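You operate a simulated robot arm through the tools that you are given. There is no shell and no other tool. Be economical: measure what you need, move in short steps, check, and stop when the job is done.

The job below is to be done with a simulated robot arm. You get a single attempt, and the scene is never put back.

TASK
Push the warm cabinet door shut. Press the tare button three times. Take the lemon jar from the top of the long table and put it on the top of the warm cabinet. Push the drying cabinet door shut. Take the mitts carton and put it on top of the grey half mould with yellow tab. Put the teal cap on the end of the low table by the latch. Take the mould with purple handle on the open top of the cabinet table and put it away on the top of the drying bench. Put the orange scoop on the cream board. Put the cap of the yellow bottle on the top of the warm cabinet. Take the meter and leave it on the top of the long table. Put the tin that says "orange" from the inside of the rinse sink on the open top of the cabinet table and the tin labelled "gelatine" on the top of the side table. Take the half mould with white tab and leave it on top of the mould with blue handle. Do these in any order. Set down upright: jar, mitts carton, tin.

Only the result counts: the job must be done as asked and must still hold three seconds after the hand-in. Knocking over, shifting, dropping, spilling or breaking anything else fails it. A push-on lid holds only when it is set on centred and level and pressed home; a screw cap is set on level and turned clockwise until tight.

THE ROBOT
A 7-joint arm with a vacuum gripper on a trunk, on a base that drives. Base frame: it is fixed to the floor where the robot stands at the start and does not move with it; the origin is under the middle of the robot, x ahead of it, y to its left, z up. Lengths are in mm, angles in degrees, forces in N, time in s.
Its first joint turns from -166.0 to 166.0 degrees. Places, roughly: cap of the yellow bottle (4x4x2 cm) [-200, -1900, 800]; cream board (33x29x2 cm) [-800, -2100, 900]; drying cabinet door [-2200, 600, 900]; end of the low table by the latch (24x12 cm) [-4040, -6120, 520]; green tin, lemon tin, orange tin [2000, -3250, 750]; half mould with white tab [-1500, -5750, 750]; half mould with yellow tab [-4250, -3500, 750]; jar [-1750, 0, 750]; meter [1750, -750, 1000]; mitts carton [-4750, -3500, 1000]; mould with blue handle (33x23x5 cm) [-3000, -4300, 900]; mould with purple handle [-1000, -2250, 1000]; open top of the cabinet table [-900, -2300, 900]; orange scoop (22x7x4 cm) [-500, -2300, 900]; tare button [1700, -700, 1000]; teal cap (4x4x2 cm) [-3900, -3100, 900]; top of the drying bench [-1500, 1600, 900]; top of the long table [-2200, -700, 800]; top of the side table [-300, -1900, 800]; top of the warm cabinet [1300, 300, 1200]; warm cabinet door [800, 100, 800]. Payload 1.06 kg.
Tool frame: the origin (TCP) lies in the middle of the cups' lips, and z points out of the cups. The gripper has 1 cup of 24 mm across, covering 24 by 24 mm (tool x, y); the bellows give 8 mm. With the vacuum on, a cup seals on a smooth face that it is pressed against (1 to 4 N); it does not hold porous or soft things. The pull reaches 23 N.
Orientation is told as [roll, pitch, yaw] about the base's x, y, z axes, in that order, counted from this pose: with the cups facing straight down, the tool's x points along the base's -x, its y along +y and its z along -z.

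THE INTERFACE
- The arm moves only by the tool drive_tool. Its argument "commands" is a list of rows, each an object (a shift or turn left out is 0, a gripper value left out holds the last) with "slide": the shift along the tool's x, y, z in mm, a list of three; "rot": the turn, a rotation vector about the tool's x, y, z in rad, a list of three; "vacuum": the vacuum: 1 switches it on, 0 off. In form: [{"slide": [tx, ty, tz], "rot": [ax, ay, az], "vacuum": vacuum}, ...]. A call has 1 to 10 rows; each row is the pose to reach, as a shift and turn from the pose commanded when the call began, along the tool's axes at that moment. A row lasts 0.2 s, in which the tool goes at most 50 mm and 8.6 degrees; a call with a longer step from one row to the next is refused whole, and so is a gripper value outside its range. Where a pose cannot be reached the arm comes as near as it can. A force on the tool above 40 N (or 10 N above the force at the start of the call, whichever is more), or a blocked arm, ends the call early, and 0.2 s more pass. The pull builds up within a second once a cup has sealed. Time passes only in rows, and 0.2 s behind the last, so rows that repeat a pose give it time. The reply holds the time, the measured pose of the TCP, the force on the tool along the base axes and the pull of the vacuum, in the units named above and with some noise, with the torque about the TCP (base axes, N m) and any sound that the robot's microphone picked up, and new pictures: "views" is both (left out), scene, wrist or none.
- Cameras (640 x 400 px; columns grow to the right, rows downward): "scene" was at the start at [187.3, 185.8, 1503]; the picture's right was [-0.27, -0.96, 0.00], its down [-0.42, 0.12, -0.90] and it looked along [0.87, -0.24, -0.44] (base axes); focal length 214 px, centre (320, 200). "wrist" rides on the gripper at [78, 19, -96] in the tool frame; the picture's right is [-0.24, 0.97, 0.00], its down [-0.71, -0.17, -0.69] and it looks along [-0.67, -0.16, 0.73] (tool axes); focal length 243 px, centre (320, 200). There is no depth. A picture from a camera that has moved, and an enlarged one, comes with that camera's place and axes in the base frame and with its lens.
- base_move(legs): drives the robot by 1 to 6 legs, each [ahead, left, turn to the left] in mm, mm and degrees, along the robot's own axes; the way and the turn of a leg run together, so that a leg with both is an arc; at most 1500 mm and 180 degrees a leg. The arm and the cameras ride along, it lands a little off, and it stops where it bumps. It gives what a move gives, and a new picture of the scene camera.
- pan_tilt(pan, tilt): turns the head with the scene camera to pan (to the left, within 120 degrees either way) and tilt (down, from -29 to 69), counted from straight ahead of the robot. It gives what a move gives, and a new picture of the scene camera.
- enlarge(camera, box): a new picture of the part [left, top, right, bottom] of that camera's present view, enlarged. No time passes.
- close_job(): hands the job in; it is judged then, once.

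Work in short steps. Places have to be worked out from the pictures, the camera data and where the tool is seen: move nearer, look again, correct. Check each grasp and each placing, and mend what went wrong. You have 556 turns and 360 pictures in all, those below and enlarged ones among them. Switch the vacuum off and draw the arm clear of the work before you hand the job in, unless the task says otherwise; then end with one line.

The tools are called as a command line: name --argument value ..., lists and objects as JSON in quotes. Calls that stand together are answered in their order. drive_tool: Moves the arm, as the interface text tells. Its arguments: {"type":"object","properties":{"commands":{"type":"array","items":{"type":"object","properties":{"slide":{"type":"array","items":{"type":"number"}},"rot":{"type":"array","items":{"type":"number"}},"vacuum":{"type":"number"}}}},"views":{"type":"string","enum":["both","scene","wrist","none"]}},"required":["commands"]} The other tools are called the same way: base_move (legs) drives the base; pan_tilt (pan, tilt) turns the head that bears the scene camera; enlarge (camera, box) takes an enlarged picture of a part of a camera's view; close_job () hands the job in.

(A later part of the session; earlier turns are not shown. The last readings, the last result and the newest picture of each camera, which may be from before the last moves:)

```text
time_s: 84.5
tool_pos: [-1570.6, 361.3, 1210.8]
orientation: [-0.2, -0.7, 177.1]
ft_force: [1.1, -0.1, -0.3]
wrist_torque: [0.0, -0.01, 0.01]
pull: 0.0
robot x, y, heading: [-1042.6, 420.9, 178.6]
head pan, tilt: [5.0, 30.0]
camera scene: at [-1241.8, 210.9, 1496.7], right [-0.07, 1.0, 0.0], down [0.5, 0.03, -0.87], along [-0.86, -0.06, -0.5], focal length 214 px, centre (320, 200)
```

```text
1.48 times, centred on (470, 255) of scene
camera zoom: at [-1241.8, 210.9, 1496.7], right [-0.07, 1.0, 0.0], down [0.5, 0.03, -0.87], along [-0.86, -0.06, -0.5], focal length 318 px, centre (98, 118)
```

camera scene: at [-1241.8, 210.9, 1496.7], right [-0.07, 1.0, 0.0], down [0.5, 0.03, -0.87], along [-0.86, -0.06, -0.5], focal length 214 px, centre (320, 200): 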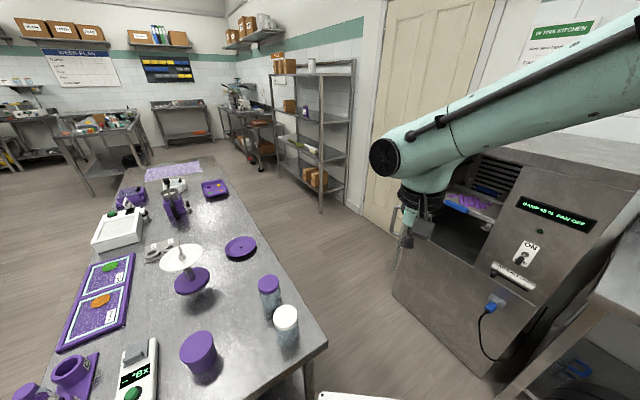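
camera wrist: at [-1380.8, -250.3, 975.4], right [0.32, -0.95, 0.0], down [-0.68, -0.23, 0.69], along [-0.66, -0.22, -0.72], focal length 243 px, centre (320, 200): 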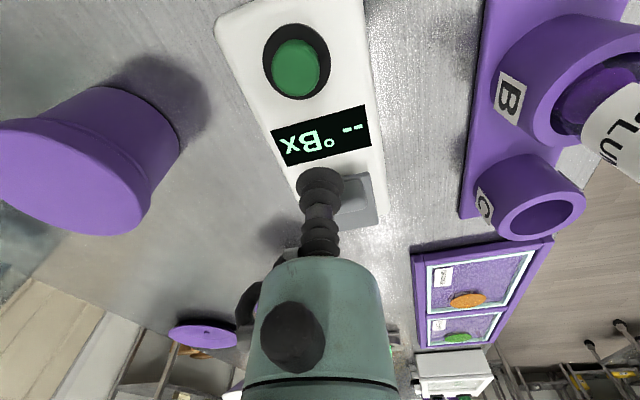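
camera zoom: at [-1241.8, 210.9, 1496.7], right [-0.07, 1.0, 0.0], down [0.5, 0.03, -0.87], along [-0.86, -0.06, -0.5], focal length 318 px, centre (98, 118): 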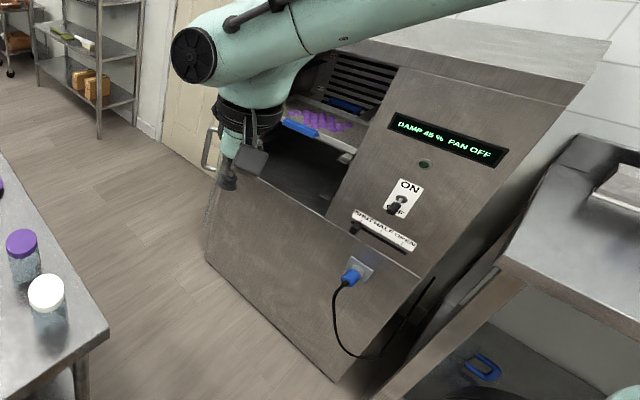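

I place the door's hinge at about (-2396,720), its tip near (-1912,504) and the handle at z 936–1048. I shift the tool south, advance the base a little and take a look.

drive_tool --commands '[{"slide": [0, 40, 0]}, {"slide": [0, 80, 0]}, {"slide": [0, 120, 0]}]' --views "none"

base_move --legs '[[130, -100, 0]]'

```text
time_s: 85.3
tool_pos: [-1577.1, 239.3, 1212.1]
orientation: [-0.2, -0.7, 177.1]
ft_force: [0.0, 0.2, -0.9]
wrist_torque: [-0.02, -0.02, -0.01]
pull: 0.1
robot x, y, heading: [-1049.7, 420.9, 178.8]
head pan, tilt: [5.0, 30.0]
```

```text
time_s: 86.8
tool_pos: [-1703.6, 341.4, 1211.1]
orientation: [-0.2, -0.8, 177.2]
ft_force: [0.1, 0.7, 0.0]
wrist_torque: [0.03, 0.0, 0.0]
pull: 0.1
robot x, y, heading: [-1171.3, 523.5, 178.8]
head pan, tilt: [5.0, 30.0]
camera scene: at [-1367.5, 313.2, 1496.7], right [-0.07, 1.0, 0.0], down [0.5, 0.03, -0.87], along [-0.86, -0.06, -0.5], focal length 214 px, centre (320, 200)
```

scene: 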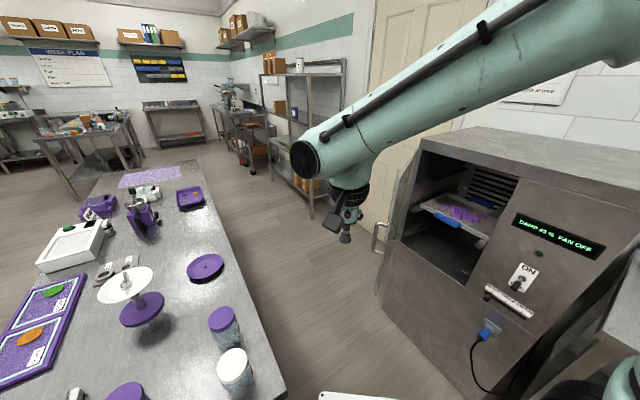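

The door's tip is now clear at about (-1926,499), hinge (-2396,725), top z 1252. I bring the tool to the outer side of the door at z 1150.

drive_tool --commands '[{"slide": [-45, -4, 0]}, {"slide": [-90, -8, 0]}, {"slide": [-136, -11, 0]}, {"slide": [-182, -14, 5]}, {"slide": [-227, -18, 15]}, {"slide": [-262, -38, 30]}, {"slide": [-297, -58, 45]}, {"slide": [-325, -78, 60]}, {"slide": [-349, -99, 61]}]' --views "scene"

```text
time_s: 88.8
tool_pos: [-2048.4, 456.7, 1156.0]
orientation: [-0.2, -0.8, 177.3]
ft_force: [0.6, 0.1, 0.2]
wrist_torque: [0.02, 0.02, 0.0]
pull: 0.1
robot x, y, heading: [-1171.6, 527.5, 179.1]
head pan, tilt: [5.0, 30.0]
camera scene: at [-1367.1, 312.9, 1496.7], right [-0.07, 1.0, 0.0], down [0.5, 0.03, -0.87], along [-0.86, -0.06, -0.5], focal length 214 px, centre (320, 200)
```

scene: 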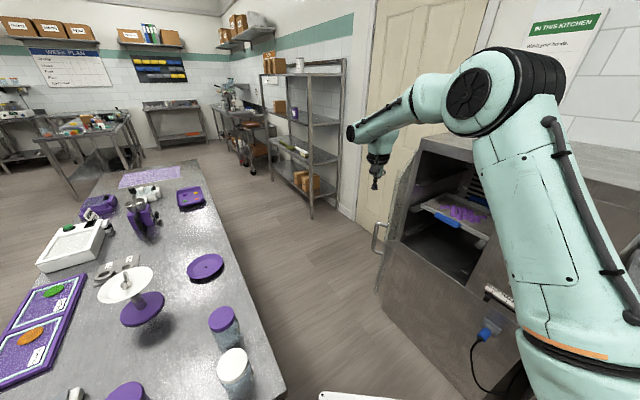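

The tool hangs on the outer side of the door. I push along the arc.

drive_tool --commands '[{"slide": [10, -25, 0]}, {"slide": [23, -55, 0]}, {"slide": [38, -93, 0]}, {"slide": [53, -131, 0]}, {"slide": [60, -168, 0]}, {"slide": [67, -204, 0]}, {"slide": [69, -242, 0]}, {"slide": [70, -279, 0]}, {"slide": [65, -316, 0]}, {"slide": [58, -353, 0]}]' --views "scene"

```text
time_s: 91.0
tool_pos: [-1971.2, 807.7, 1155.7]
orientation: [-0.2, -0.9, 177.2]
ft_force: [0.6, 0.5, 0.3]
wrist_torque: [0.04, -0.01, 0.0]
pull: 0.0
robot x, y, heading: [-1171.0, 527.0, 178.8]
head pan, tilt: [5.0, 30.0]
camera scene: at [-1367.2, 312.7, 1496.6], right [-0.07, 1.0, 0.0], down [0.5, 0.03, -0.87], along [-0.86, -0.06, -0.5], focal length 214 px, centre (320, 200)
```

scene: 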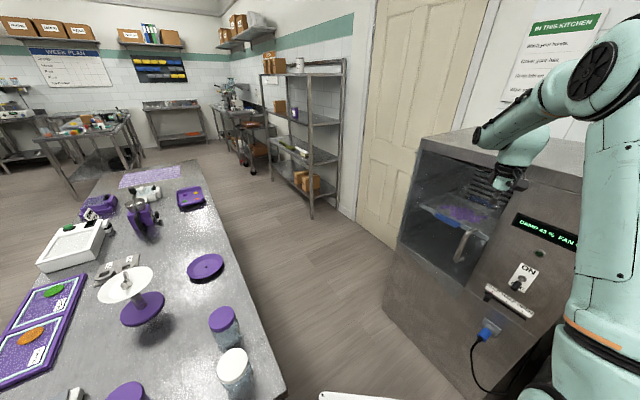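

The glass door is nearly closed. I push on gently until it stops.

drive_tool --commands '[{"slide": [-4, -18, 0]}, {"slide": [-10, -36, 0]}, {"slide": [-17, -54, 0]}, {"slide": [-26, -71, 0]}, {"slide": [-35, -88, 0]}]' --views "scene"

```text
time_s: 92.2
tool_pos: [-2001.2, 894.1, 1157.0]
orientation: [0.0, -0.6, 177.3]
ft_force: [25.6, -20.8, -3.0]
wrist_torque: [1.12, 1.34, 0.38]
pull: 0.0
robot x, y, heading: [-1172.8, 526.8, 178.7]
head pan, tilt: [5.0, 30.0]
camera scene: at [-1365.9, 311.8, 1496.7], right [-0.07, 1.0, 0.0], down [0.5, 0.03, -0.87], along [-0.86, -0.06, -0.5], focal length 214 px, centre (320, 200)
```

scene: 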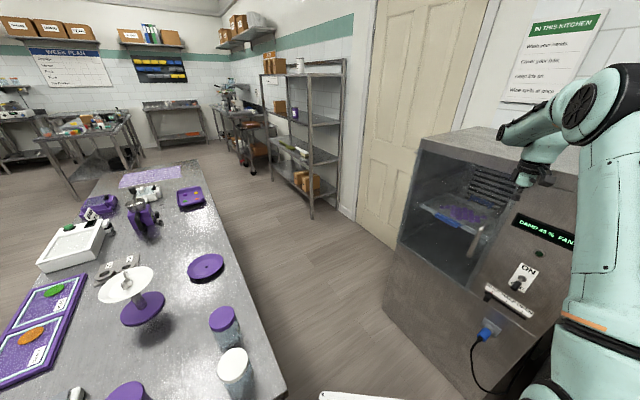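

A firm 33 N says the door is against the cabinet. I retract and enlarge to check it.

drive_tool --commands '[{"slide": [35, 30, 0]}, {"slide": [70, 60, 0]}, {"slide": [105, 90, 0]}, {"slide": [145, 115, -15]}, {"slide": [185, 140, -30]}, {"slide": [225, 165, -40]}, {"slide": [265, 190, -50]}]' --views "none"

enlarge --camera "scene" --box '[370, 110, 640, 390]'

enlarge --camera "scene" --box '[180, 280, 290, 400]'

```text
time_s: 93.8
tool_pos: [-1746.8, 694.6, 1201.1]
orientation: [-0.2, -0.6, 177.1]
ft_force: [0.1, 0.3, 0.3]
wrist_torque: [-0.04, 0.0, -0.01]
pull: 0.2
robot x, y, heading: [-1169.4, 526.0, 179.0]
head pan, tilt: [5.0, 30.0]
```

```text
1.43 times, centred on (505, 250) of scene
camera zoom: at [-1368.2, 313.5, 1496.6], right [-0.07, 1.0, 0.0], down [0.5, 0.03, -0.87], along [-0.86, -0.06, -0.5], focal length 306 px, centre (56, 129)
```

zoom: 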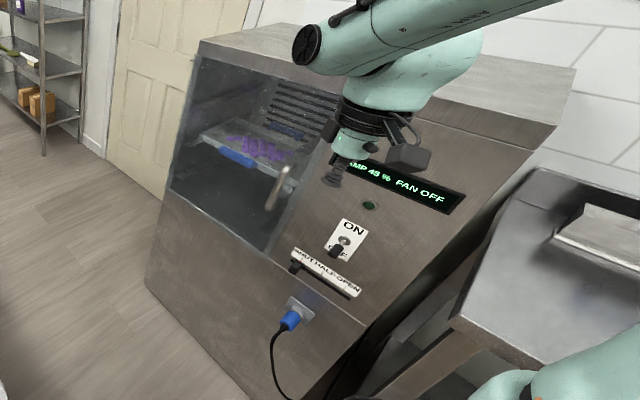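

```text
3.33 times, centred on (235, 340) of scene
camera zoom: at [-1368.2, 313.5, 1496.6], right [-0.07, 1.0, 0.0], down [0.5, 0.03, -0.87], along [-0.86, -0.06, -0.5], focal length 715 px, centre (603, -267)
```

zoom: 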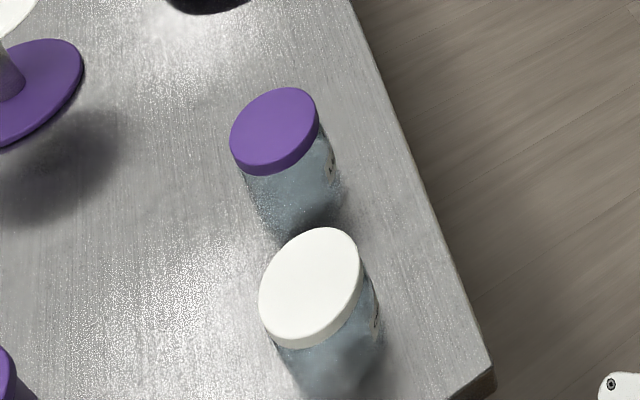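

The drying cabinet door is shut. The jars' labels face the table's right side, so I take the wrist camera round to that side, turning the tool 85 degrees.

drive_tool --commands '[{"slide": [9, 47, 5], "rot": [0, 0, -0.148]}, {"slide": [18, 95, 10], "rot": [0, 0, -0.296]}, {"slide": [27, 143, 15], "rot": [0, 0, -0.444]}, {"slide": [36, 190, 20], "rot": [0, 0, -0.592]}, {"slide": [45, 238, 25], "rot": [0, 0, -0.74]}, {"slide": [54, 285, 30], "rot": [0, 0, -0.888]}, {"slide": [63, 333, 35], "rot": [0, 0, -1.036]}, {"slide": [72, 380, 40], "rot": [0, 0, -1.184]}, {"slide": [81, 428, 45], "rot": [0, 0, -1.332]}, {"slide": [90, 475, 50], "rot": [0, 0, -1.48]}]' --views "wrist"

```text
time_s: 96.0
tool_pos: [-1682.6, 214.0, 1149.0]
orientation: [-0.9, 0.0, -97.9]
ft_force: [0.3, -0.2, -0.2]
wrist_torque: [-0.04, 0.01, 0.02]
pull: 0.1
robot x, y, heading: [-1171.1, 528.1, 178.8]
head pan, tilt: [5.0, 30.0]
camera wrist: at [-1651.4, 289.0, 1245.4], right [0.93, -0.37, -0.02], down [-0.26, -0.68, 0.69], along [-0.26, -0.63, -0.73], focal length 243 px, centre (320, 200)
```

wrist: 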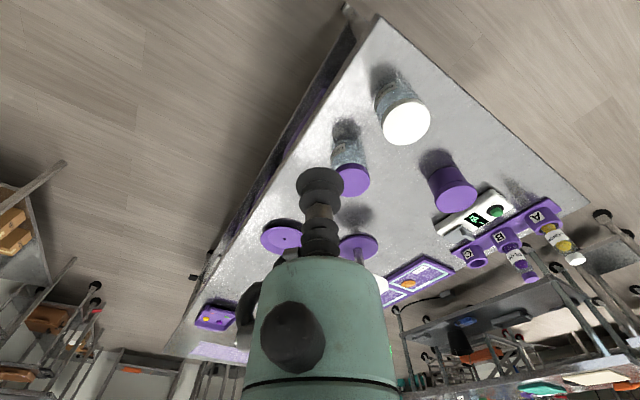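

enlarge --camera "wrist" --box '[310, 60, 450, 210]'

```text
2.67 times, centred on (380, 135) of wrist
camera zoom: at [-1651.4, 289.0, 1245.4], right [0.93, -0.37, -0.02], down [-0.26, -0.68, 0.69], along [-0.26, -0.63, -0.73], focal length 647 px, centre (160, 373)
```

zoom: 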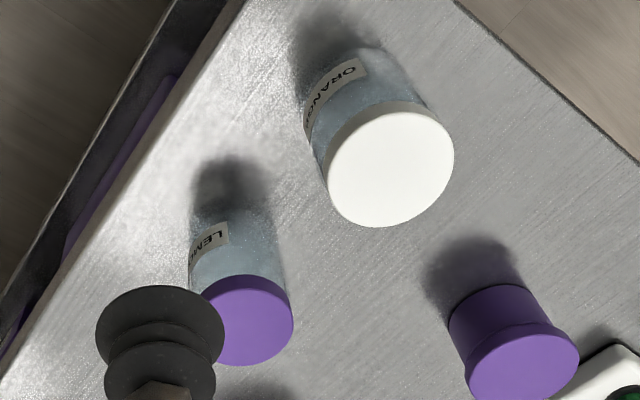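

The purple-lidded jar is the LEMON jar; its lid is at about (-1703,9,895). I move above it.

drive_tool --commands '[{"slide": [-40, 2, 10]}, {"slide": [-82, 3, 20]}, {"slide": [-124, 5, 35]}, {"slide": [-166, 6, 55]}, {"slide": [-206, 8, 80]}, {"slide": [-206, 8, 125]}, {"slide": [-206, 8, 165]}]' --views "wrist"

```text
time_s: 97.6
tool_pos: [-1707.7, 10.7, 981.0]
orientation: [-0.9, 0.1, -98.1]
ft_force: [0.4, 0.7, 0.3]
wrist_torque: [0.01, 0.02, -0.02]
pull: 0.1
robot x, y, heading: [-1169.6, 523.0, 179.0]
head pan, tilt: [5.0, 30.0]
camera wrist: at [-1674.8, 85.2, 1077.2], right [0.93, -0.37, -0.01], down [-0.26, -0.68, 0.69], along [-0.26, -0.63, -0.73], focal length 243 px, centre (320, 200)
```

wrist: 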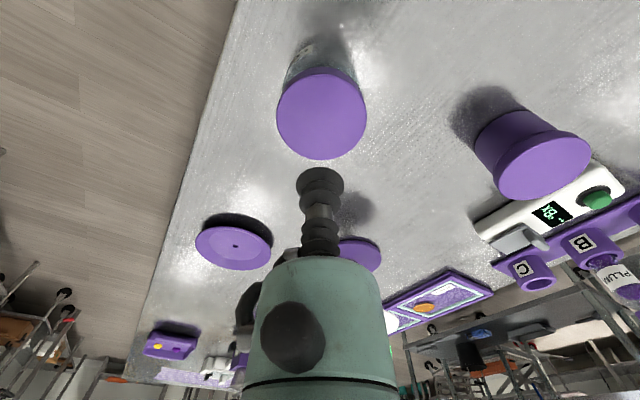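

The cup is straight above the lid, whose top is at z 889. I descend and seal.

drive_tool --commands '[{"slide": [0, 0, 40]}, {"slide": [0, 0, 75], "vacuum": 1}, {"slide": [0, 0, 87]}, {"slide": [0, 0, 92]}, {"slide": [0, 0, 96]}, {"slide": [0, 0, 96]}, {"slide": [0, 0, 96]}]' --views "none"

drive_tool --commands '[{"slide": [0, 0, 0]}, {"slide": [0, 0, -15]}, {"slide": [0, 0, -30]}, {"slide": [0, 0, -30]}]' --views "wrist"

```text
time_s: 98.6
tool_pos: [-1708.1, 8.8, 894.4]
orientation: [-0.8, -0.3, -98.0]
ft_force: [3.0, 6.2, 19.7]
wrist_torque: [-0.08, -0.09, 0.02]
pull: 23.1
robot x, y, heading: [-1170.1, 526.9, 179.0]
head pan, tilt: [5.0, 30.0]
stopped in row 5: the force on the tool passed its limit (the readings are from after the stop); the commanded pose is now the measured one
```

```text
time_s: 99.6
tool_pos: [-1705.5, 10.3, 922.5]
orientation: [-0.8, -0.1, -98.0]
ft_force: [-0.2, 0.0, -1.5]
wrist_torque: [0.03, -0.03, -0.03]
pull: 23.2
robot x, y, heading: [-1175.9, 528.4, 179.0]
head pan, tilt: [5.0, 30.0]
camera wrist: at [-1673.7, 85.1, 1017.5], right [0.93, -0.37, -0.02], down [-0.26, -0.68, 0.69], along [-0.26, -0.64, -0.72], focal length 243 px, centre (320, 200)
```

wrist: 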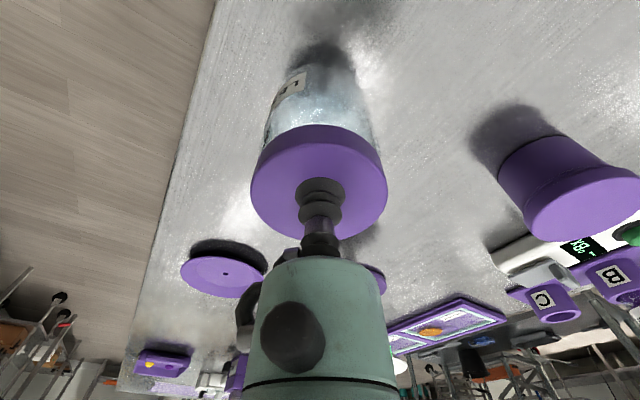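

Sealed, and light. I lift 100 mm more and check that the jar comes with its lid.

drive_tool --commands '[{"slide": [0, 0, -40]}, {"slide": [0, 0, -80]}, {"slide": [0, 0, -110]}]' --views "wrist"

```text
time_s: 100.4
tool_pos: [-1702.6, 8.4, 1034.6]
orientation: [-1.0, -0.1, -97.9]
ft_force: [0.0, 0.0, -1.0]
wrist_torque: [0.03, 0.0, 0.0]
pull: 22.1
robot x, y, heading: [-1172.7, 525.0, 179.2]
head pan, tilt: [5.0, 30.0]
camera wrist: at [-1671.0, 84.0, 1129.7], right [0.93, -0.37, -0.02], down [-0.26, -0.68, 0.69], along [-0.26, -0.64, -0.73], focal length 243 px, centre (320, 200)
```

wrist: 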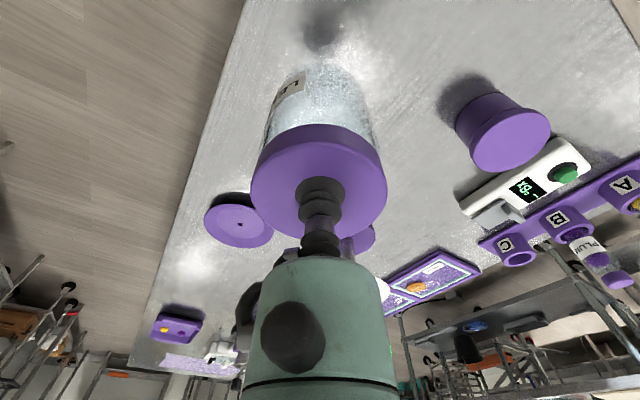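

The jar hangs with its lid on. I raise it, bring it in front of the robot, and drive to the warm cabinet.

drive_tool --commands '[{"slide": [20, 0, -45]}, {"slide": [50, -2, -85]}, {"slide": [85, -5, -120]}, {"slide": [125, -8, -145]}, {"slide": [167, -12, -170]}, {"slide": [209, -16, -195]}, {"slide": [251, -20, -220]}, {"slide": [293, -24, -245]}, {"slide": [335, -28, -270]}, {"slide": [377, -32, -295]}]' --views "none"

base_move --legs '[[-400, 0, 0], [0, 0, -143]]'

```text
time_s: 102.6
tool_pos: [-1679.5, 387.8, 1327.3]
orientation: [-0.8, -0.1, -98.0]
ft_force: [-0.4, -0.2, -1.0]
wrist_torque: [0.03, -0.03, 0.01]
pull: 23.2
robot x, y, heading: [-1173.7, 525.0, 178.8]
head pan, tilt: [5.0, 30.0]
```

```text
time_s: 111.1
tool_pos: [-434.8, 926.7, 1326.6]
orientation: [-0.9, -0.1, 117.1]
ft_force: [-0.4, -0.2, -0.3]
wrist_torque: [-0.06, 0.0, 0.0]
pull: 23.2
robot x, y, heading: [-771.8, 519.6, 34.0]
head pan, tilt: [5.0, 30.0]
camera scene: at [-735.1, 807.7, 1496.7], right [0.63, -0.78, 0.0], down [-0.39, -0.31, -0.87], along [0.67, 0.54, -0.5], focal length 214 px, centre (320, 200)
```

scene: 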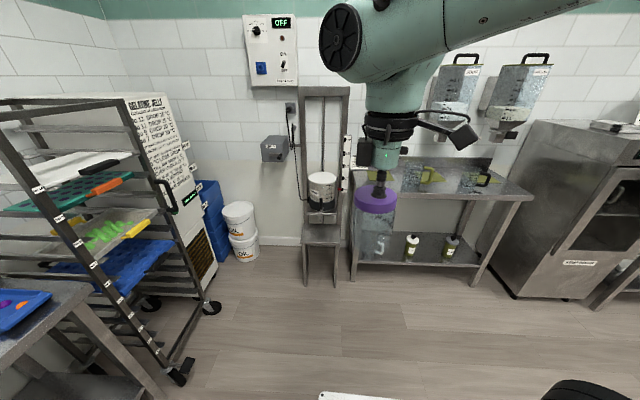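

The hopper table and warm cabinet are to the right. I drive sideways along the wall and look.

base_move --legs '[[250, -1400, 0]]'

```text
time_s: 118.3
tool_pos: [563.7, -111.5, 1327.1]
orientation: [-0.9, -0.1, 117.0]
ft_force: [-0.4, -0.2, -1.3]
wrist_torque: [-0.01, -0.01, 0.03]
pull: 22.3
robot x, y, heading: [229.3, -518.6, 34.2]
head pan, tilt: [5.0, 30.0]
camera scene: at [263.9, -229.5, 1496.7], right [0.63, -0.78, 0.0], down [-0.39, -0.31, -0.87], along [0.67, 0.54, -0.5], focal length 214 px, centre (320, 200)
```

scene: 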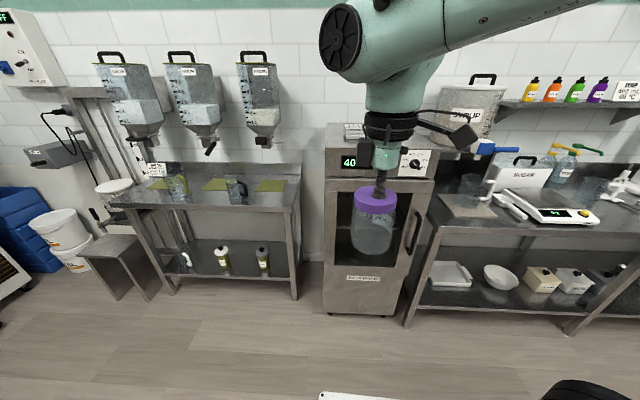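

The cabinet's front runs from about (1030,317) to (1354,-153) with its top at z 1206; the front strip of the top is free. I raise the jar and close in.

drive_tool --commands '[{"slide": [0, 0, -40]}, {"slide": [0, 0, -80]}, {"slide": [0, 0, -110]}]' --views "none"

base_move --legs '[[500, -110, 0]]'

pan_tilt --pan -15 --tilt 30

```text
time_s: 119.1
tool_pos: [564.1, -110.9, 1436.6]
orientation: [-0.9, -0.1, 117.1]
ft_force: [-0.4, 0.2, -1.3]
wrist_torque: [-0.03, 0.03, 0.02]
pull: 22.8
robot x, y, heading: [230.3, -511.7, 34.1]
head pan, tilt: [5.0, 30.0]
```

```text
time_s: 122.1
tool_pos: [1045.8, 73.3, 1436.5]
orientation: [-1.0, -0.1, 116.5]
ft_force: [0.1, -0.3, -1.9]
wrist_torque: [-0.04, 0.01, 0.02]
pull: 23.0
robot x, y, heading: [708.9, -328.8, 33.3]
head pan, tilt: [5.0, 30.0]
camera scene: at [744.6, -41.9, 1496.7], right [0.62, -0.78, 0.0], down [-0.39, -0.31, -0.87], along [0.68, 0.54, -0.5], focal length 214 px, centre (320, 200)
```

scene: 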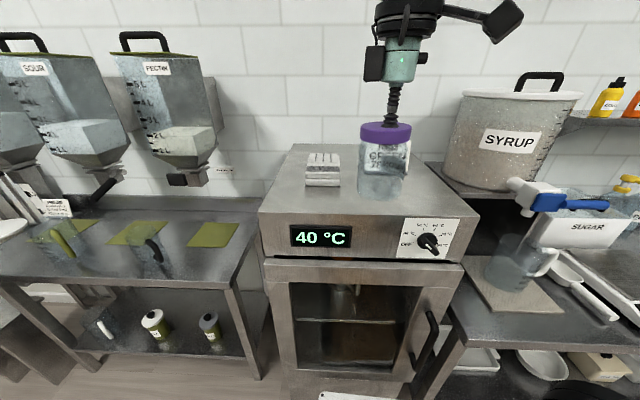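

```text
time_s: 122.9
tool_pos: [1045.6, 73.1, 1436.8]
orientation: [-0.9, -0.1, 116.4]
ft_force: [-0.1, 0.4, -0.2]
wrist_torque: [0.0, 0.01, -0.02]
pull: 22.5
robot x, y, heading: [706.5, -328.9, 33.2]
head pan, tilt: [-15.0, 30.0]
camera scene: at [759.4, -69.5, 1496.7], right [0.32, -0.95, 0.0], down [-0.47, -0.16, -0.87], along [0.82, 0.27, -0.5], focal length 214 px, centre (320, 200)
```

scene: 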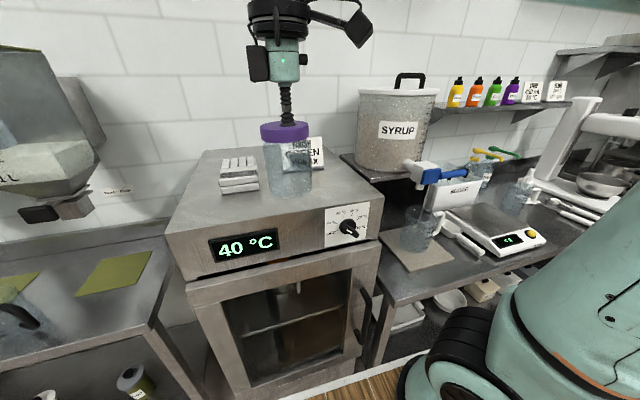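

The jar goes on the right front part of the top, at about (1370,90), clear of the napkins and sign. I move over it.

drive_tool --commands '[{"slide": [18, -42, 0]}, {"slide": [37, -85, 0]}, {"slide": [55, -128, 0]}, {"slide": [74, -170, 0]}, {"slide": [92, -213, 0]}, {"slide": [111, -256, 0]}, {"slide": [129, -298, 0]}, {"slide": [129, -298, 45]}, {"slide": [129, -298, 80]}]' --views "both"

```text
time_s: 124.9
tool_pos: [1369.0, 91.9, 1361.4]
orientation: [-1.0, -0.1, 116.6]
ft_force: [0.6, -0.4, -0.8]
wrist_torque: [-0.02, 0.0, -0.01]
pull: 22.9
robot x, y, heading: [706.5, -329.9, 33.3]
head pan, tilt: [-15.0, 30.0]
camera scene: at [759.4, -69.7, 1496.7], right [0.31, -0.95, 0.0], down [-0.47, -0.16, -0.87], along [0.82, 0.27, -0.5], focal length 214 px, centre (320, 200)
camera wrist: at [1388.2, 12.6, 1457.1], right [-0.97, -0.22, -0.02], down [-0.17, 0.7, 0.69], along [-0.14, 0.68, -0.72], focal length 243 px, centre (320, 200)
```

scene: 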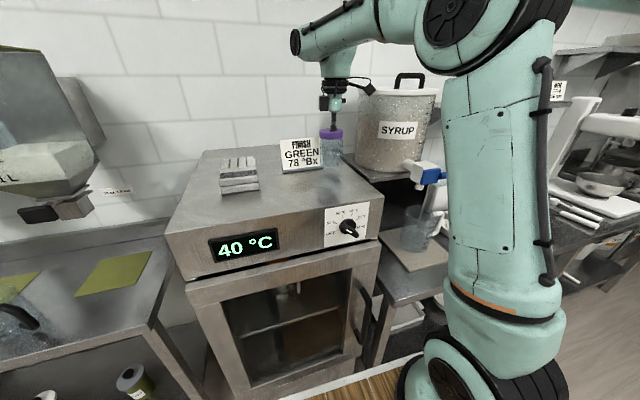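
wrist: 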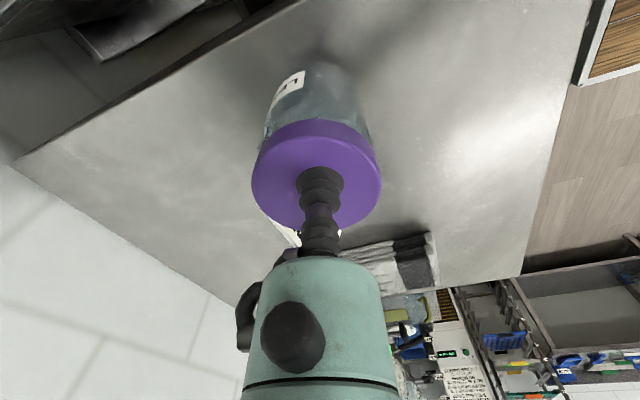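

The jar is over free top surface beside the sign. I lower it gently.

drive_tool --commands '[{"slide": [0, 0, 15]}, {"slide": [0, 0, 25]}, {"slide": [0, 0, 33]}, {"slide": [0, 0, 38]}, {"slide": [0, 0, 43]}, {"slide": [0, 0, 48]}, {"slide": [0, 0, 52]}]' --views "wrist"

```text
time_s: 125.6
tool_pos: [1371.9, 89.0, 1339.9]
orientation: [-1.7, -0.1, 116.2]
ft_force: [-2.2, -5.8, 18.8]
wrist_torque: [0.22, 0.04, 0.02]
pull: 22.9
robot x, y, heading: [705.5, -327.8, 33.2]
head pan, tilt: [-15.0, 30.0]
stopped in row 3: the force on the tool passed its limit (the readings are from after the stop); the commanded pose is now the measured one
camera wrist: at [1388.0, 9.0, 1435.1], right [-0.98, -0.22, -0.03], down [-0.18, 0.7, 0.69], along [-0.13, 0.68, -0.72], focal length 243 px, centre (320, 200)
```

wrist: 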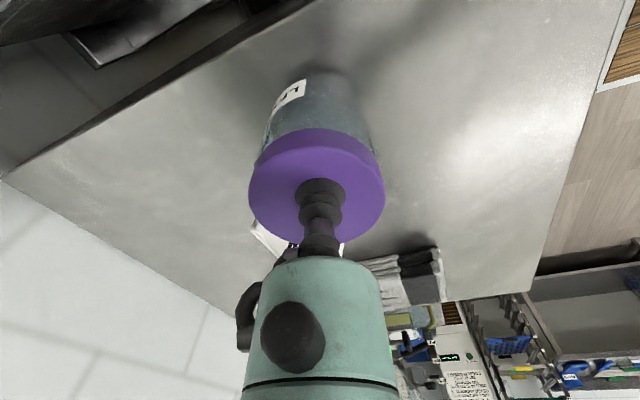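

Contact at z 1341. I check from the scene that it stands on the top and is clear of the sign.

enlarge --camera "scene" --box '[210, 80, 400, 210]'

```text
3.08 times, centred on (305, 145) of scene
camera zoom: at [758.8, -70.5, 1496.9], right [0.31, -0.95, 0.0], down [-0.47, -0.16, -0.87], along [0.82, 0.27, -0.5], focal length 660 px, centre (366, 369)
```

zoom: 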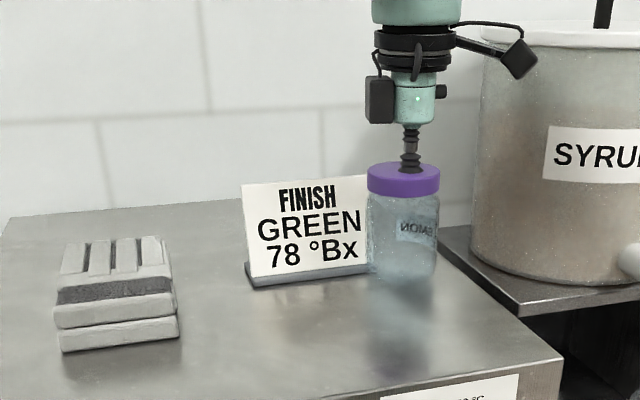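

The jar is very close to the sign's base. I lift it, shift it about 60 mm towards the front right and lower again, comparing the contact height.

drive_tool --commands '[{"slide": [0, 0, -15]}, {"slide": [0, 0, -30]}, {"slide": [10, 20, -30]}, {"slide": [28, 56, -30]}, {"slide": [28, 56, -20]}, {"slide": [28, 56, -10]}, {"slide": [28, 56, -4]}]' --views "none"

drive_tool --commands '[{"slide": [0, 0, 4]}, {"slide": [0, 0, 8]}, {"slide": [0, 0, 12]}, {"slide": [0, 0, 16]}, {"slide": [0, 0, 20]}, {"slide": [0, 0, 24]}, {"slide": [0, 0, 28]}, {"slide": [0, 0, 32]}, {"slide": [0, 0, 36]}]' --views "none"

enlarge --camera "scene" --box '[210, 80, 400, 210]'

```text
time_s: 127.2
tool_pos: [1335.1, 40.2, 1340.9]
orientation: [-1.4, 0.0, 116.3]
ft_force: [0.3, -0.6, -0.3]
wrist_torque: [0.01, 0.04, -0.01]
pull: 23.0
robot x, y, heading: [703.4, -327.0, 33.2]
head pan, tilt: [-15.0, 30.0]
```

```text
time_s: 128.0
tool_pos: [1335.7, 39.5, 1334.5]
orientation: [-2.1, -0.1, 116.1]
ft_force: [1.4, -4.1, 14.9]
wrist_torque: [0.11, 0.2, -0.01]
pull: 22.8
robot x, y, heading: [711.1, -332.0, 33.2]
head pan, tilt: [-15.0, 30.0]
stopped in row 3: the force on the tool passed its limit (the readings are from after the stop); the commanded pose is now the measured one
```

```text
3.08 times, centred on (305, 145) of scene
camera zoom: at [759.3, -70.4, 1496.8], right [0.31, -0.95, 0.0], down [-0.47, -0.16, -0.87], along [0.82, 0.27, -0.5], focal length 660 px, centre (366, 369)
```

zoom: 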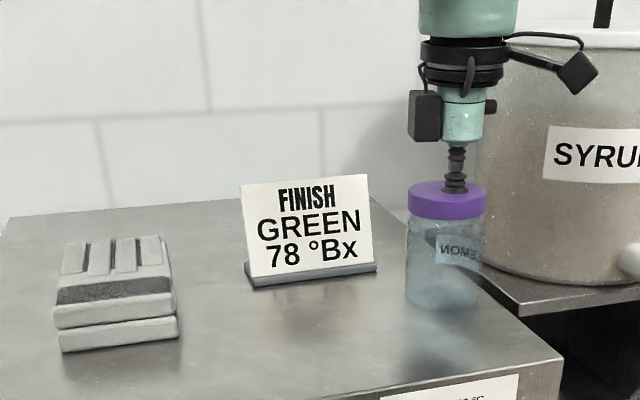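

The jar is clear of the sign but near the side edge. I lift, level the tool, shift 45 mm to the front left and lower again.

drive_tool --commands '[{"slide": [0, 0, -15]}, {"slide": [0, 0, -28], "rot": [0.016, -0.033, 0]}, {"slide": [-6, 20, -28], "rot": [0.016, -0.033, 0]}, {"slide": [-13, 43, -28], "rot": [0.016, -0.033, 0]}, {"slide": [-13, 43, -18], "rot": [0.016, -0.033, 0]}, {"slide": [-13, 43, -8], "rot": [0.016, -0.033, 0]}, {"slide": [-13, 43, -2], "rot": [0.016, -0.033, 0]}, {"slide": [-13, 43, 0], "rot": [0.016, -0.033, 0]}]' --views "none"

drive_tool --commands '[{"slide": [0, 0, 1]}, {"slide": [0, 0, 2]}, {"slide": [0, 0, 3]}]' --views "none"

enlarge --camera "scene" --box '[210, 80, 400, 210]'

```text
time_s: 129.8
tool_pos: [1291.9, 32.7, 1335.5]
orientation: [-3.3, -2.0, 116.3]
ft_force: [9.2, 5.2, 39.3]
wrist_torque: [-0.14, 0.14, -0.03]
pull: 22.6
robot x, y, heading: [708.1, -329.8, 33.0]
head pan, tilt: [-15.0, 30.0]
```

```text
time_s: 130.2
tool_pos: [1292.7, 32.7, 1334.2]
orientation: [-3.5, -2.0, 116.5]
ft_force: [1.4, 1.7, 15.5]
wrist_torque: [-0.11, 0.13, 0.02]
pull: 22.6
robot x, y, heading: [707.9, -329.3, 33.4]
head pan, tilt: [-15.0, 30.0]
stopped in row 1: the force on the tool passed its limit (the readings are from after the stop); the commanded pose is now the measured one
```

```text
3.08 times, centred on (305, 145) of scene
camera zoom: at [759.3, -70.0, 1496.7], right [0.31, -0.95, 0.0], down [-0.47, -0.16, -0.87], along [0.82, 0.27, -0.5], focal length 660 px, centre (366, 369)
```

zoom: 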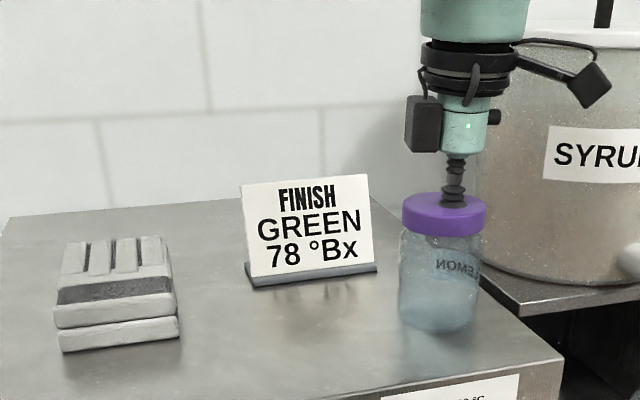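

The tool tilted the wrong way: roll acts about the tool's x axis. I lift, correct roll and pitch, and set the jar down level.

drive_tool --commands '[{"slide": [0, 0, -10]}, {"slide": [0, 0, -20], "rot": [-0.03, 0.018, 0]}, {"slide": [0, 0, -20], "rot": [-0.061, 0.036, 0]}, {"slide": [0, 0, -12], "rot": [-0.061, 0.036, 0]}, {"slide": [0, 0, -7], "rot": [-0.061, 0.036, 0]}, {"slide": [0, 0, -4], "rot": [-0.061, 0.036, 0]}, {"slide": [0, 0, -4], "rot": [-0.061, 0.036, 0]}]' --views "none"

```text
time_s: 131.8
tool_pos: [1289.9, 31.2, 1337.0]
orientation: [0.2, 0.1, 116.2]
ft_force: [-1.0, -0.9, 1.7]
wrist_torque: [-0.01, -0.01, 0.0]
pull: 22.6
robot x, y, heading: [705.1, -328.7, 33.0]
head pan, tilt: [-15.0, 30.0]
```

Level, with light contact at z 1337. I release and rise.

drive_tool --commands '[{"slide": [0, 0, 1], "vacuum": 0}, {"slide": [0, 0, 1]}, {"slide": [0, 0, 1]}, {"slide": [0, 0, 1]}, {"slide": [0, 0, -3]}, {"slide": [0, 0, -15]}, {"slide": [0, 0, -50]}, {"slide": [0, 0, -90]}]' --views "none"

enlarge --camera "scene" --box '[210, 80, 400, 210]'

```text
time_s: 133.6
tool_pos: [1294.2, 30.2, 1427.9]
orientation: [0.4, 0.1, 116.3]
ft_force: [-0.2, -0.7, 0.3]
wrist_torque: [0.02, -0.04, -0.03]
pull: 0.2
robot x, y, heading: [706.6, -327.3, 33.3]
head pan, tilt: [-15.0, 30.0]
```

```text
3.08 times, centred on (305, 145) of scene
camera zoom: at [759.7, -69.7, 1496.7], right [0.31, -0.95, 0.0], down [-0.47, -0.16, -0.87], along [0.82, 0.27, -0.5], focal length 660 px, centre (366, 369)
```

zoom: 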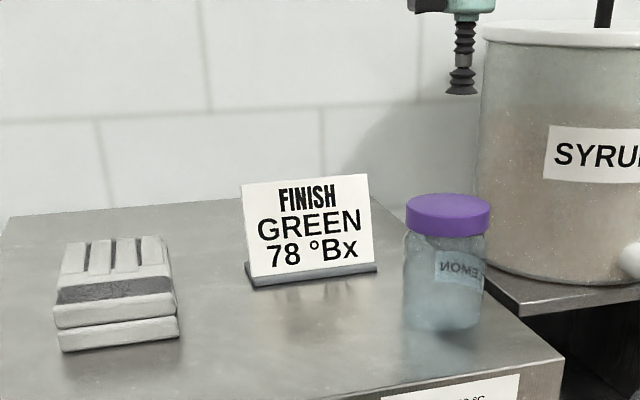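

The jar stands upright on the warm cabinet. Next the tins at the rinse sink: I draw the arm in, turning it square to the robot, and drive towards the sinks.

drive_tool --commands '[{"slide": [0, 17, 0], "rot": [0, 0, 0.145]}, {"slide": [0, 34, 0], "rot": [0, 0, 0.29]}, {"slide": [0, 51, 0], "rot": [0, 0, 0.435]}, {"slide": [0, 68, 0], "rot": [0, 0, 0.58]}, {"slide": [0, 85, 0], "rot": [0, 0, 0.725]}, {"slide": [0, 102, 0], "rot": [0, 0, 0.87]}, {"slide": [0, 119, 0], "rot": [0, 0, 1.015]}, {"slide": [0, 136, 0], "rot": [0, 0, 1.16]}, {"slide": [0, 153, 0], "rot": [0, 0, 1.305]}, {"slide": [0, 169, 0], "rot": [0, 0, 1.45]}]' --views "none"

base_move --legs '[[-450, 0, 0], [0, 0, -87], [1400, 0, 0], [500, 0, 0]]'

pan_tilt --pan 0 --tilt 30

```text
time_s: 135.8
tool_pos: [1141.2, -41.9, 1427.3]
orientation: [-0.1, 0.3, 33.0]
ft_force: [-0.4, 0.4, 0.6]
wrist_torque: [0.0, 0.04, 0.0]
pull: 0.0
robot x, y, heading: [709.5, -330.8, 33.2]
head pan, tilt: [-15.0, 30.0]
```

```text
time_s: 151.5
tool_pos: [1760.7, -2545.3, 1427.7]
orientation: [-0.1, 0.2, -54.0]
ft_force: [-0.8, -0.3, 0.6]
wrist_torque: [-0.03, -0.02, -0.05]
pull: 0.0
robot x, y, heading: [1450.9, -2127.2, -53.8]
head pan, tilt: [-15.0, 30.0]
camera scene: at [1712.7, -2168.9, 1496.7], right [-0.93, -0.36, 0.0], down [-0.18, 0.47, -0.87], along [0.31, -0.81, -0.5], focal length 214 px, centre (320, 200)
```

scene: 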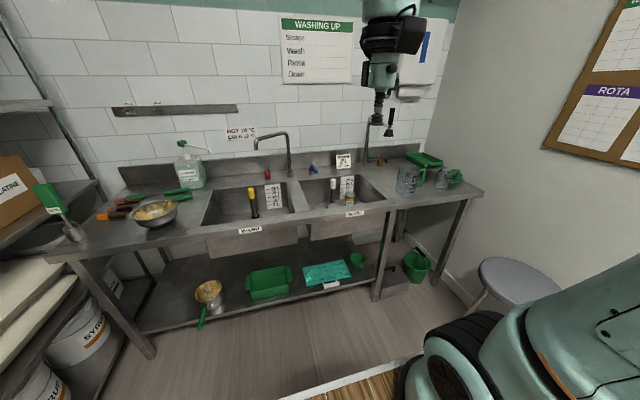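

```text
time_s: 152.2
tool_pos: [1760.8, -2546.3, 1427.2]
orientation: [0.0, 0.3, -54.0]
ft_force: [0.0, -0.5, 0.3]
wrist_torque: [0.03, 0.05, -0.02]
pull: 0.1
robot x, y, heading: [1459.8, -2126.2, -53.6]
head pan, tilt: [0.0, 30.0]
camera scene: at [1733.3, -2157.6, 1496.7], right [-0.81, -0.59, 0.0], down [-0.29, 0.4, -0.87], along [0.51, -0.7, -0.5], focal length 214 px, centre (320, 200)
```

scene: 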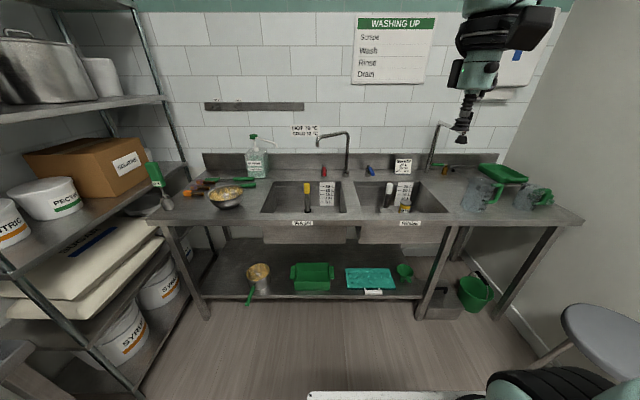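

The right basin is labelled RINSE. I enlarge both basins to see the tins.

enlarge --camera "scene" --box '[250, 140, 470, 260]'

```text
2.91 times, centred on (360, 200) of scene
camera zoom: at [1733.3, -2157.6, 1496.7], right [-0.81, -0.59, 0.0], down [-0.29, 0.4, -0.87], along [0.51, -0.7, -0.5], focal length 624 px, centre (204, 200)
```

zoom: 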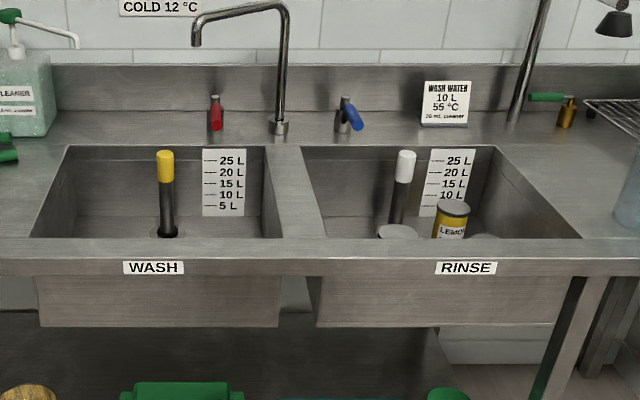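

The tins are in the RINSE basin, one reading LEMON and the others lower down. I drive nearer and look down into it.

base_move --legs '[[400, -250, 0]]'

pan_tilt --pan -15 --tilt 45

```text
time_s: 155.1
tool_pos: [1798.8, -3017.4, 1427.5]
orientation: [-0.2, 0.3, -53.7]
ft_force: [1.2, 0.5, 0.2]
wrist_torque: [0.02, -0.02, 0.03]
pull: 0.2
robot x, y, heading: [1485.8, -2600.2, -53.6]
head pan, tilt: [0.0, 30.0]
camera scene: at [1770.4, -2628.1, 1496.7], right [-0.81, -0.59, 0.0], down [-0.3, 0.4, -0.87], along [0.51, -0.7, -0.5], focal length 214 px, centre (320, 200)
```

scene: 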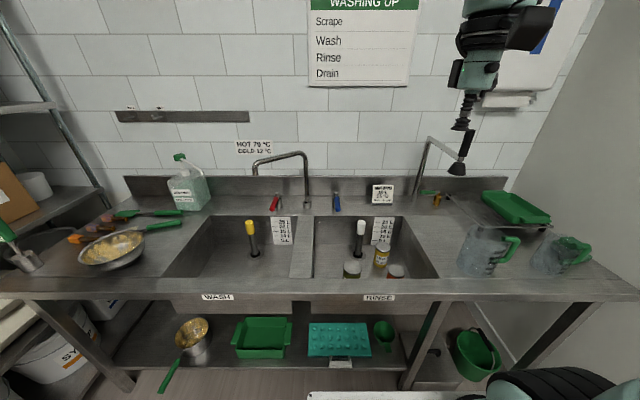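

```text
time_s: 155.8
tool_pos: [1798.4, -3017.9, 1427.0]
orientation: [-0.1, 0.3, -53.7]
ft_force: [0.4, 0.8, 0.5]
wrist_torque: [-0.04, 0.01, -0.02]
pull: 0.1
robot x, y, heading: [1492.3, -2597.8, -53.5]
head pan, tilt: [-15.0, 45.0]
camera scene: at [1746.5, -2631.0, 1474.1], right [-0.93, -0.36, 0.0], down [-0.26, 0.66, -0.71], along [0.26, -0.66, -0.71], focal length 214 px, centre (320, 200)
```

scene: 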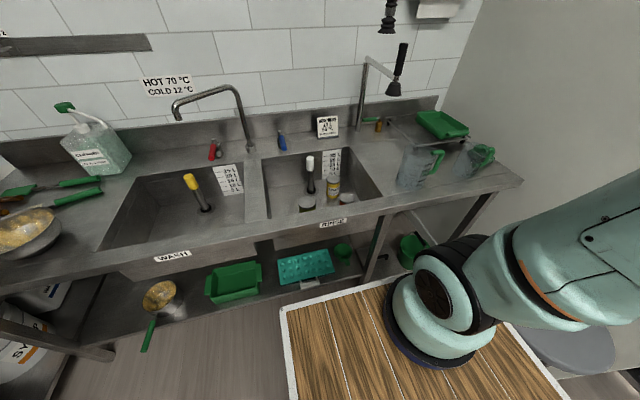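

enlarge --camera "scene" --box '[260, 135, 400, 235]'

```text
4.00 times, centred on (330, 185) of scene
camera zoom: at [1746.5, -2631.0, 1474.1], right [-0.93, -0.36, 0.0], down [-0.26, 0.66, -0.71], along [0.26, -0.66, -0.71], focal length 858 px, centre (280, 260)
```

zoom: 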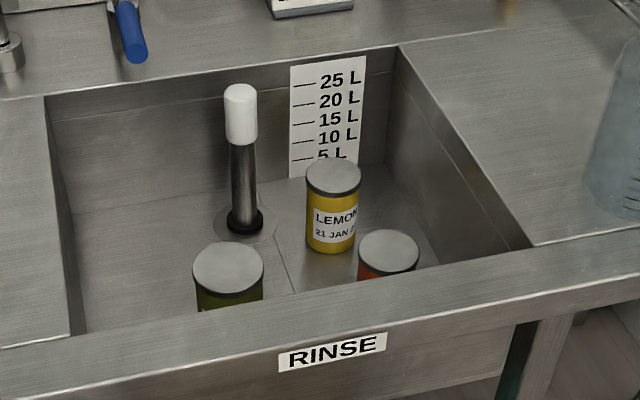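

Three tins: olive-green, yellow LEMON and red. To read the front ones I bring the wrist camera over the sink's front edge.

drive_tool --commands '[{"slide": [-14, 0, 38]}, {"slide": [-28, 0, 76]}, {"slide": [-42, 0, 114]}, {"slide": [-56, 0, 152]}, {"slide": [-70, 0, 190]}, {"slide": [-84, 0, 228]}, {"slide": [-98, 0, 266]}, {"slide": [-112, 0, 304]}, {"slide": [-126, 0, 342]}, {"slide": [-140, 0, 377]}]' --views "wrist"

```text
time_s: 158.0
tool_pos: [1880.6, -3130.4, 1049.7]
orientation: [-0.2, 0.3, -53.8]
ft_force: [0.1, -0.7, -0.3]
wrist_torque: [-0.02, -0.04, 0.0]
pull: 0.0
robot x, y, heading: [1490.2, -2601.6, -53.7]
head pan, tilt: [-15.0, 45.0]
camera wrist: at [1850.7, -3056.2, 1146.1], right [0.92, 0.38, 0.0], down [0.28, -0.67, 0.68], along [0.26, -0.63, -0.73], focal length 243 px, centre (320, 200)
```

wrist: 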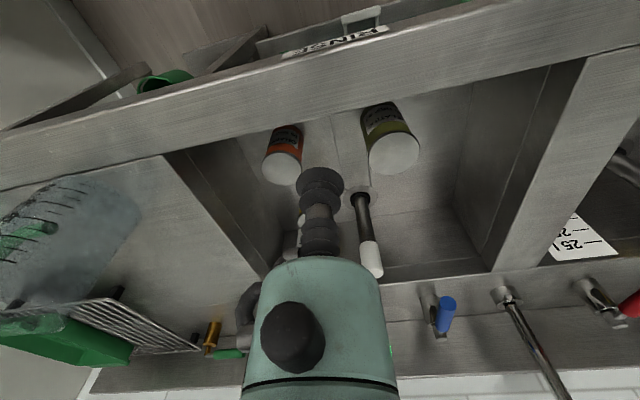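

enlarge --camera "wrist" --box '[240, 80, 440, 205]'

```text
3.20 times, centred on (340, 142) of wrist
camera zoom: at [1850.7, -3056.2, 1146.1], right [0.92, 0.38, 0.0], down [0.28, -0.67, 0.68], along [0.26, -0.63, -0.73], focal length 776 px, centre (256, 384)
```

zoom: 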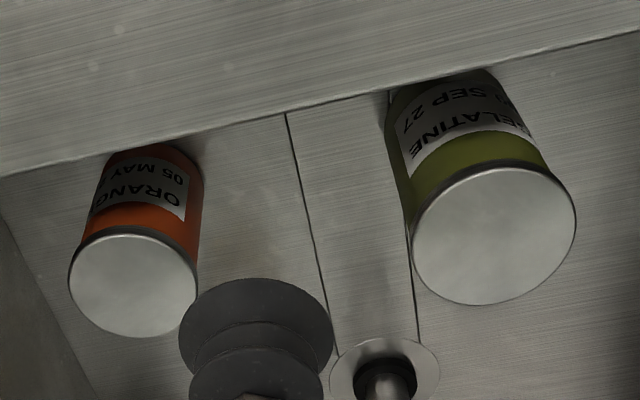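

ORANGE is the orange tin with its top at about (1881,-3295,824); GELATINE is the olive one, top at (2025,-3195,838). I go above the orange tin first.

drive_tool --commands '[{"slide": [-27, -20, 20]}, {"slide": [-54, -40, 40]}, {"slide": [-80, -58, 60]}, {"slide": [-107, -78, 80]}, {"slide": [-134, -97, 100]}, {"slide": [-134, -97, 140]}, {"slide": [-134, -97, 170]}]' --views "wrist"

```text
time_s: 159.6
tool_pos: [1879.1, -3294.8, 879.0]
orientation: [-0.1, 0.2, -53.8]
ft_force: [-1.1, 0.0, 0.6]
wrist_torque: [-0.03, 0.0, -0.01]
pull: 0.0
robot x, y, heading: [1487.4, -2599.1, -53.7]
head pan, tilt: [-15.0, 45.0]
camera wrist: at [1849.7, -3219.9, 975.9], right [0.92, 0.38, 0.0], down [0.28, -0.67, 0.68], along [0.26, -0.63, -0.73], focal length 243 px, centre (320, 200)
```

wrist: 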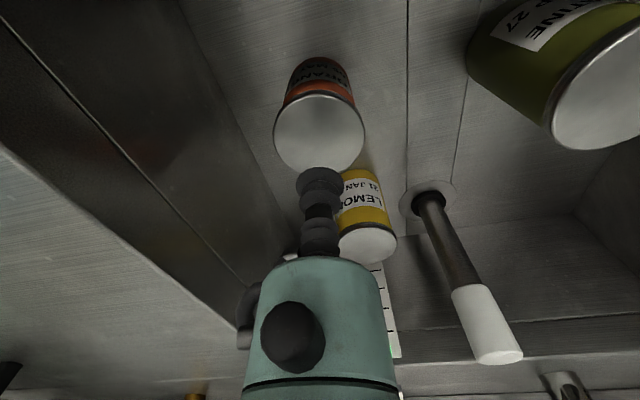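

Centred. I descend onto the orange tin with vacuum.

drive_tool --commands '[{"slide": [0, 0, 30], "vacuum": 1}, {"slide": [0, 0, 46]}, {"slide": [0, 0, 52]}, {"slide": [0, 0, 56]}, {"slide": [0, 0, 59]}, {"slide": [0, 0, 59]}, {"slide": [0, 0, 59]}]' --views "none"

```text
time_s: 161.2
tool_pos: [1879.5, -3294.0, 820.7]
orientation: [-0.1, 0.3, -53.8]
ft_force: [0.1, 0.6, -0.3]
wrist_torque: [0.0, 0.0, 0.0]
pull: 0.0
robot x, y, heading: [1493.8, -2599.9, -53.7]
head pan, tilt: [-15.0, 45.0]
```

No contact yet. I go on down in small steps.

drive_tool --commands '[{"slide": [0, 0, 3]}, {"slide": [0, 0, 6]}, {"slide": [0, 0, 9]}, {"slide": [0, 0, 9]}, {"slide": [0, 0, 9]}]' --views "wrist"

```text
time_s: 162.4
tool_pos: [1878.5, -3293.4, 812.1]
orientation: [0.0, 0.2, -53.8]
ft_force: [-2.4, 3.3, 9.0]
wrist_torque: [-0.02, 0.01, 0.0]
pull: 23.3
robot x, y, heading: [1492.4, -2595.7, -53.7]
head pan, tilt: [-15.0, 45.0]
camera wrist: at [1850.1, -3218.7, 908.4], right [0.92, 0.38, 0.0], down [0.28, -0.67, 0.68], along [0.26, -0.63, -0.73], focal length 243 px, centre (320, 200)
```

wrist: 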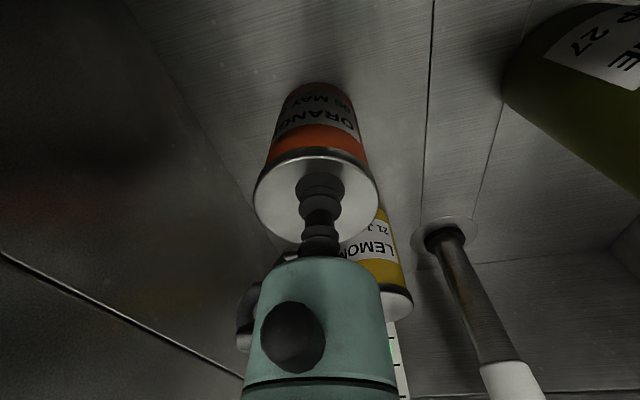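

Sealed. I lift it straight up out of the basin.

drive_tool --commands '[{"slide": [0, 0, -15]}, {"slide": [0, 0, -40]}, {"slide": [0, 0, -80]}, {"slide": [0, 0, -125]}, {"slide": [0, 0, -170]}, {"slide": [0, 0, -215]}, {"slide": [0, 0, -260]}, {"slide": [20, 0, -305]}, {"slide": [50, 0, -340]}, {"slide": [90, 0, -370]}]' --views "wrist"

```text
time_s: 164.6
tool_pos: [1828.3, -3223.0, 1180.3]
orientation: [-0.1, 0.4, -53.7]
ft_force: [0.2, 0.4, -3.6]
wrist_torque: [0.08, -0.01, 0.01]
pull: 22.5
robot x, y, heading: [1487.8, -2601.8, -53.7]
head pan, tilt: [-15.0, 45.0]
camera wrist: at [1799.5, -3148.9, 1277.2], right [0.92, 0.38, 0.0], down [0.28, -0.68, 0.68], along [0.26, -0.63, -0.73], focal length 243 px, centre (320, 200)
```

wrist: 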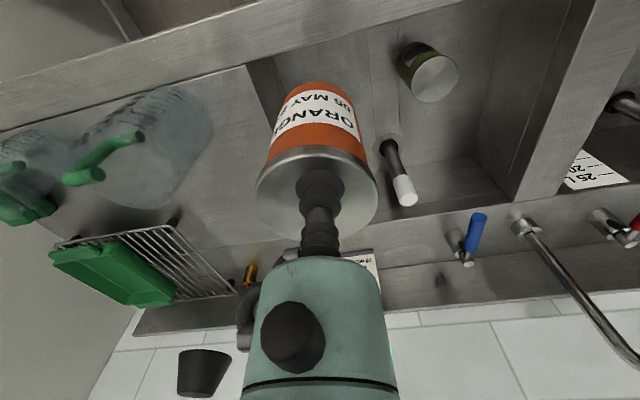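

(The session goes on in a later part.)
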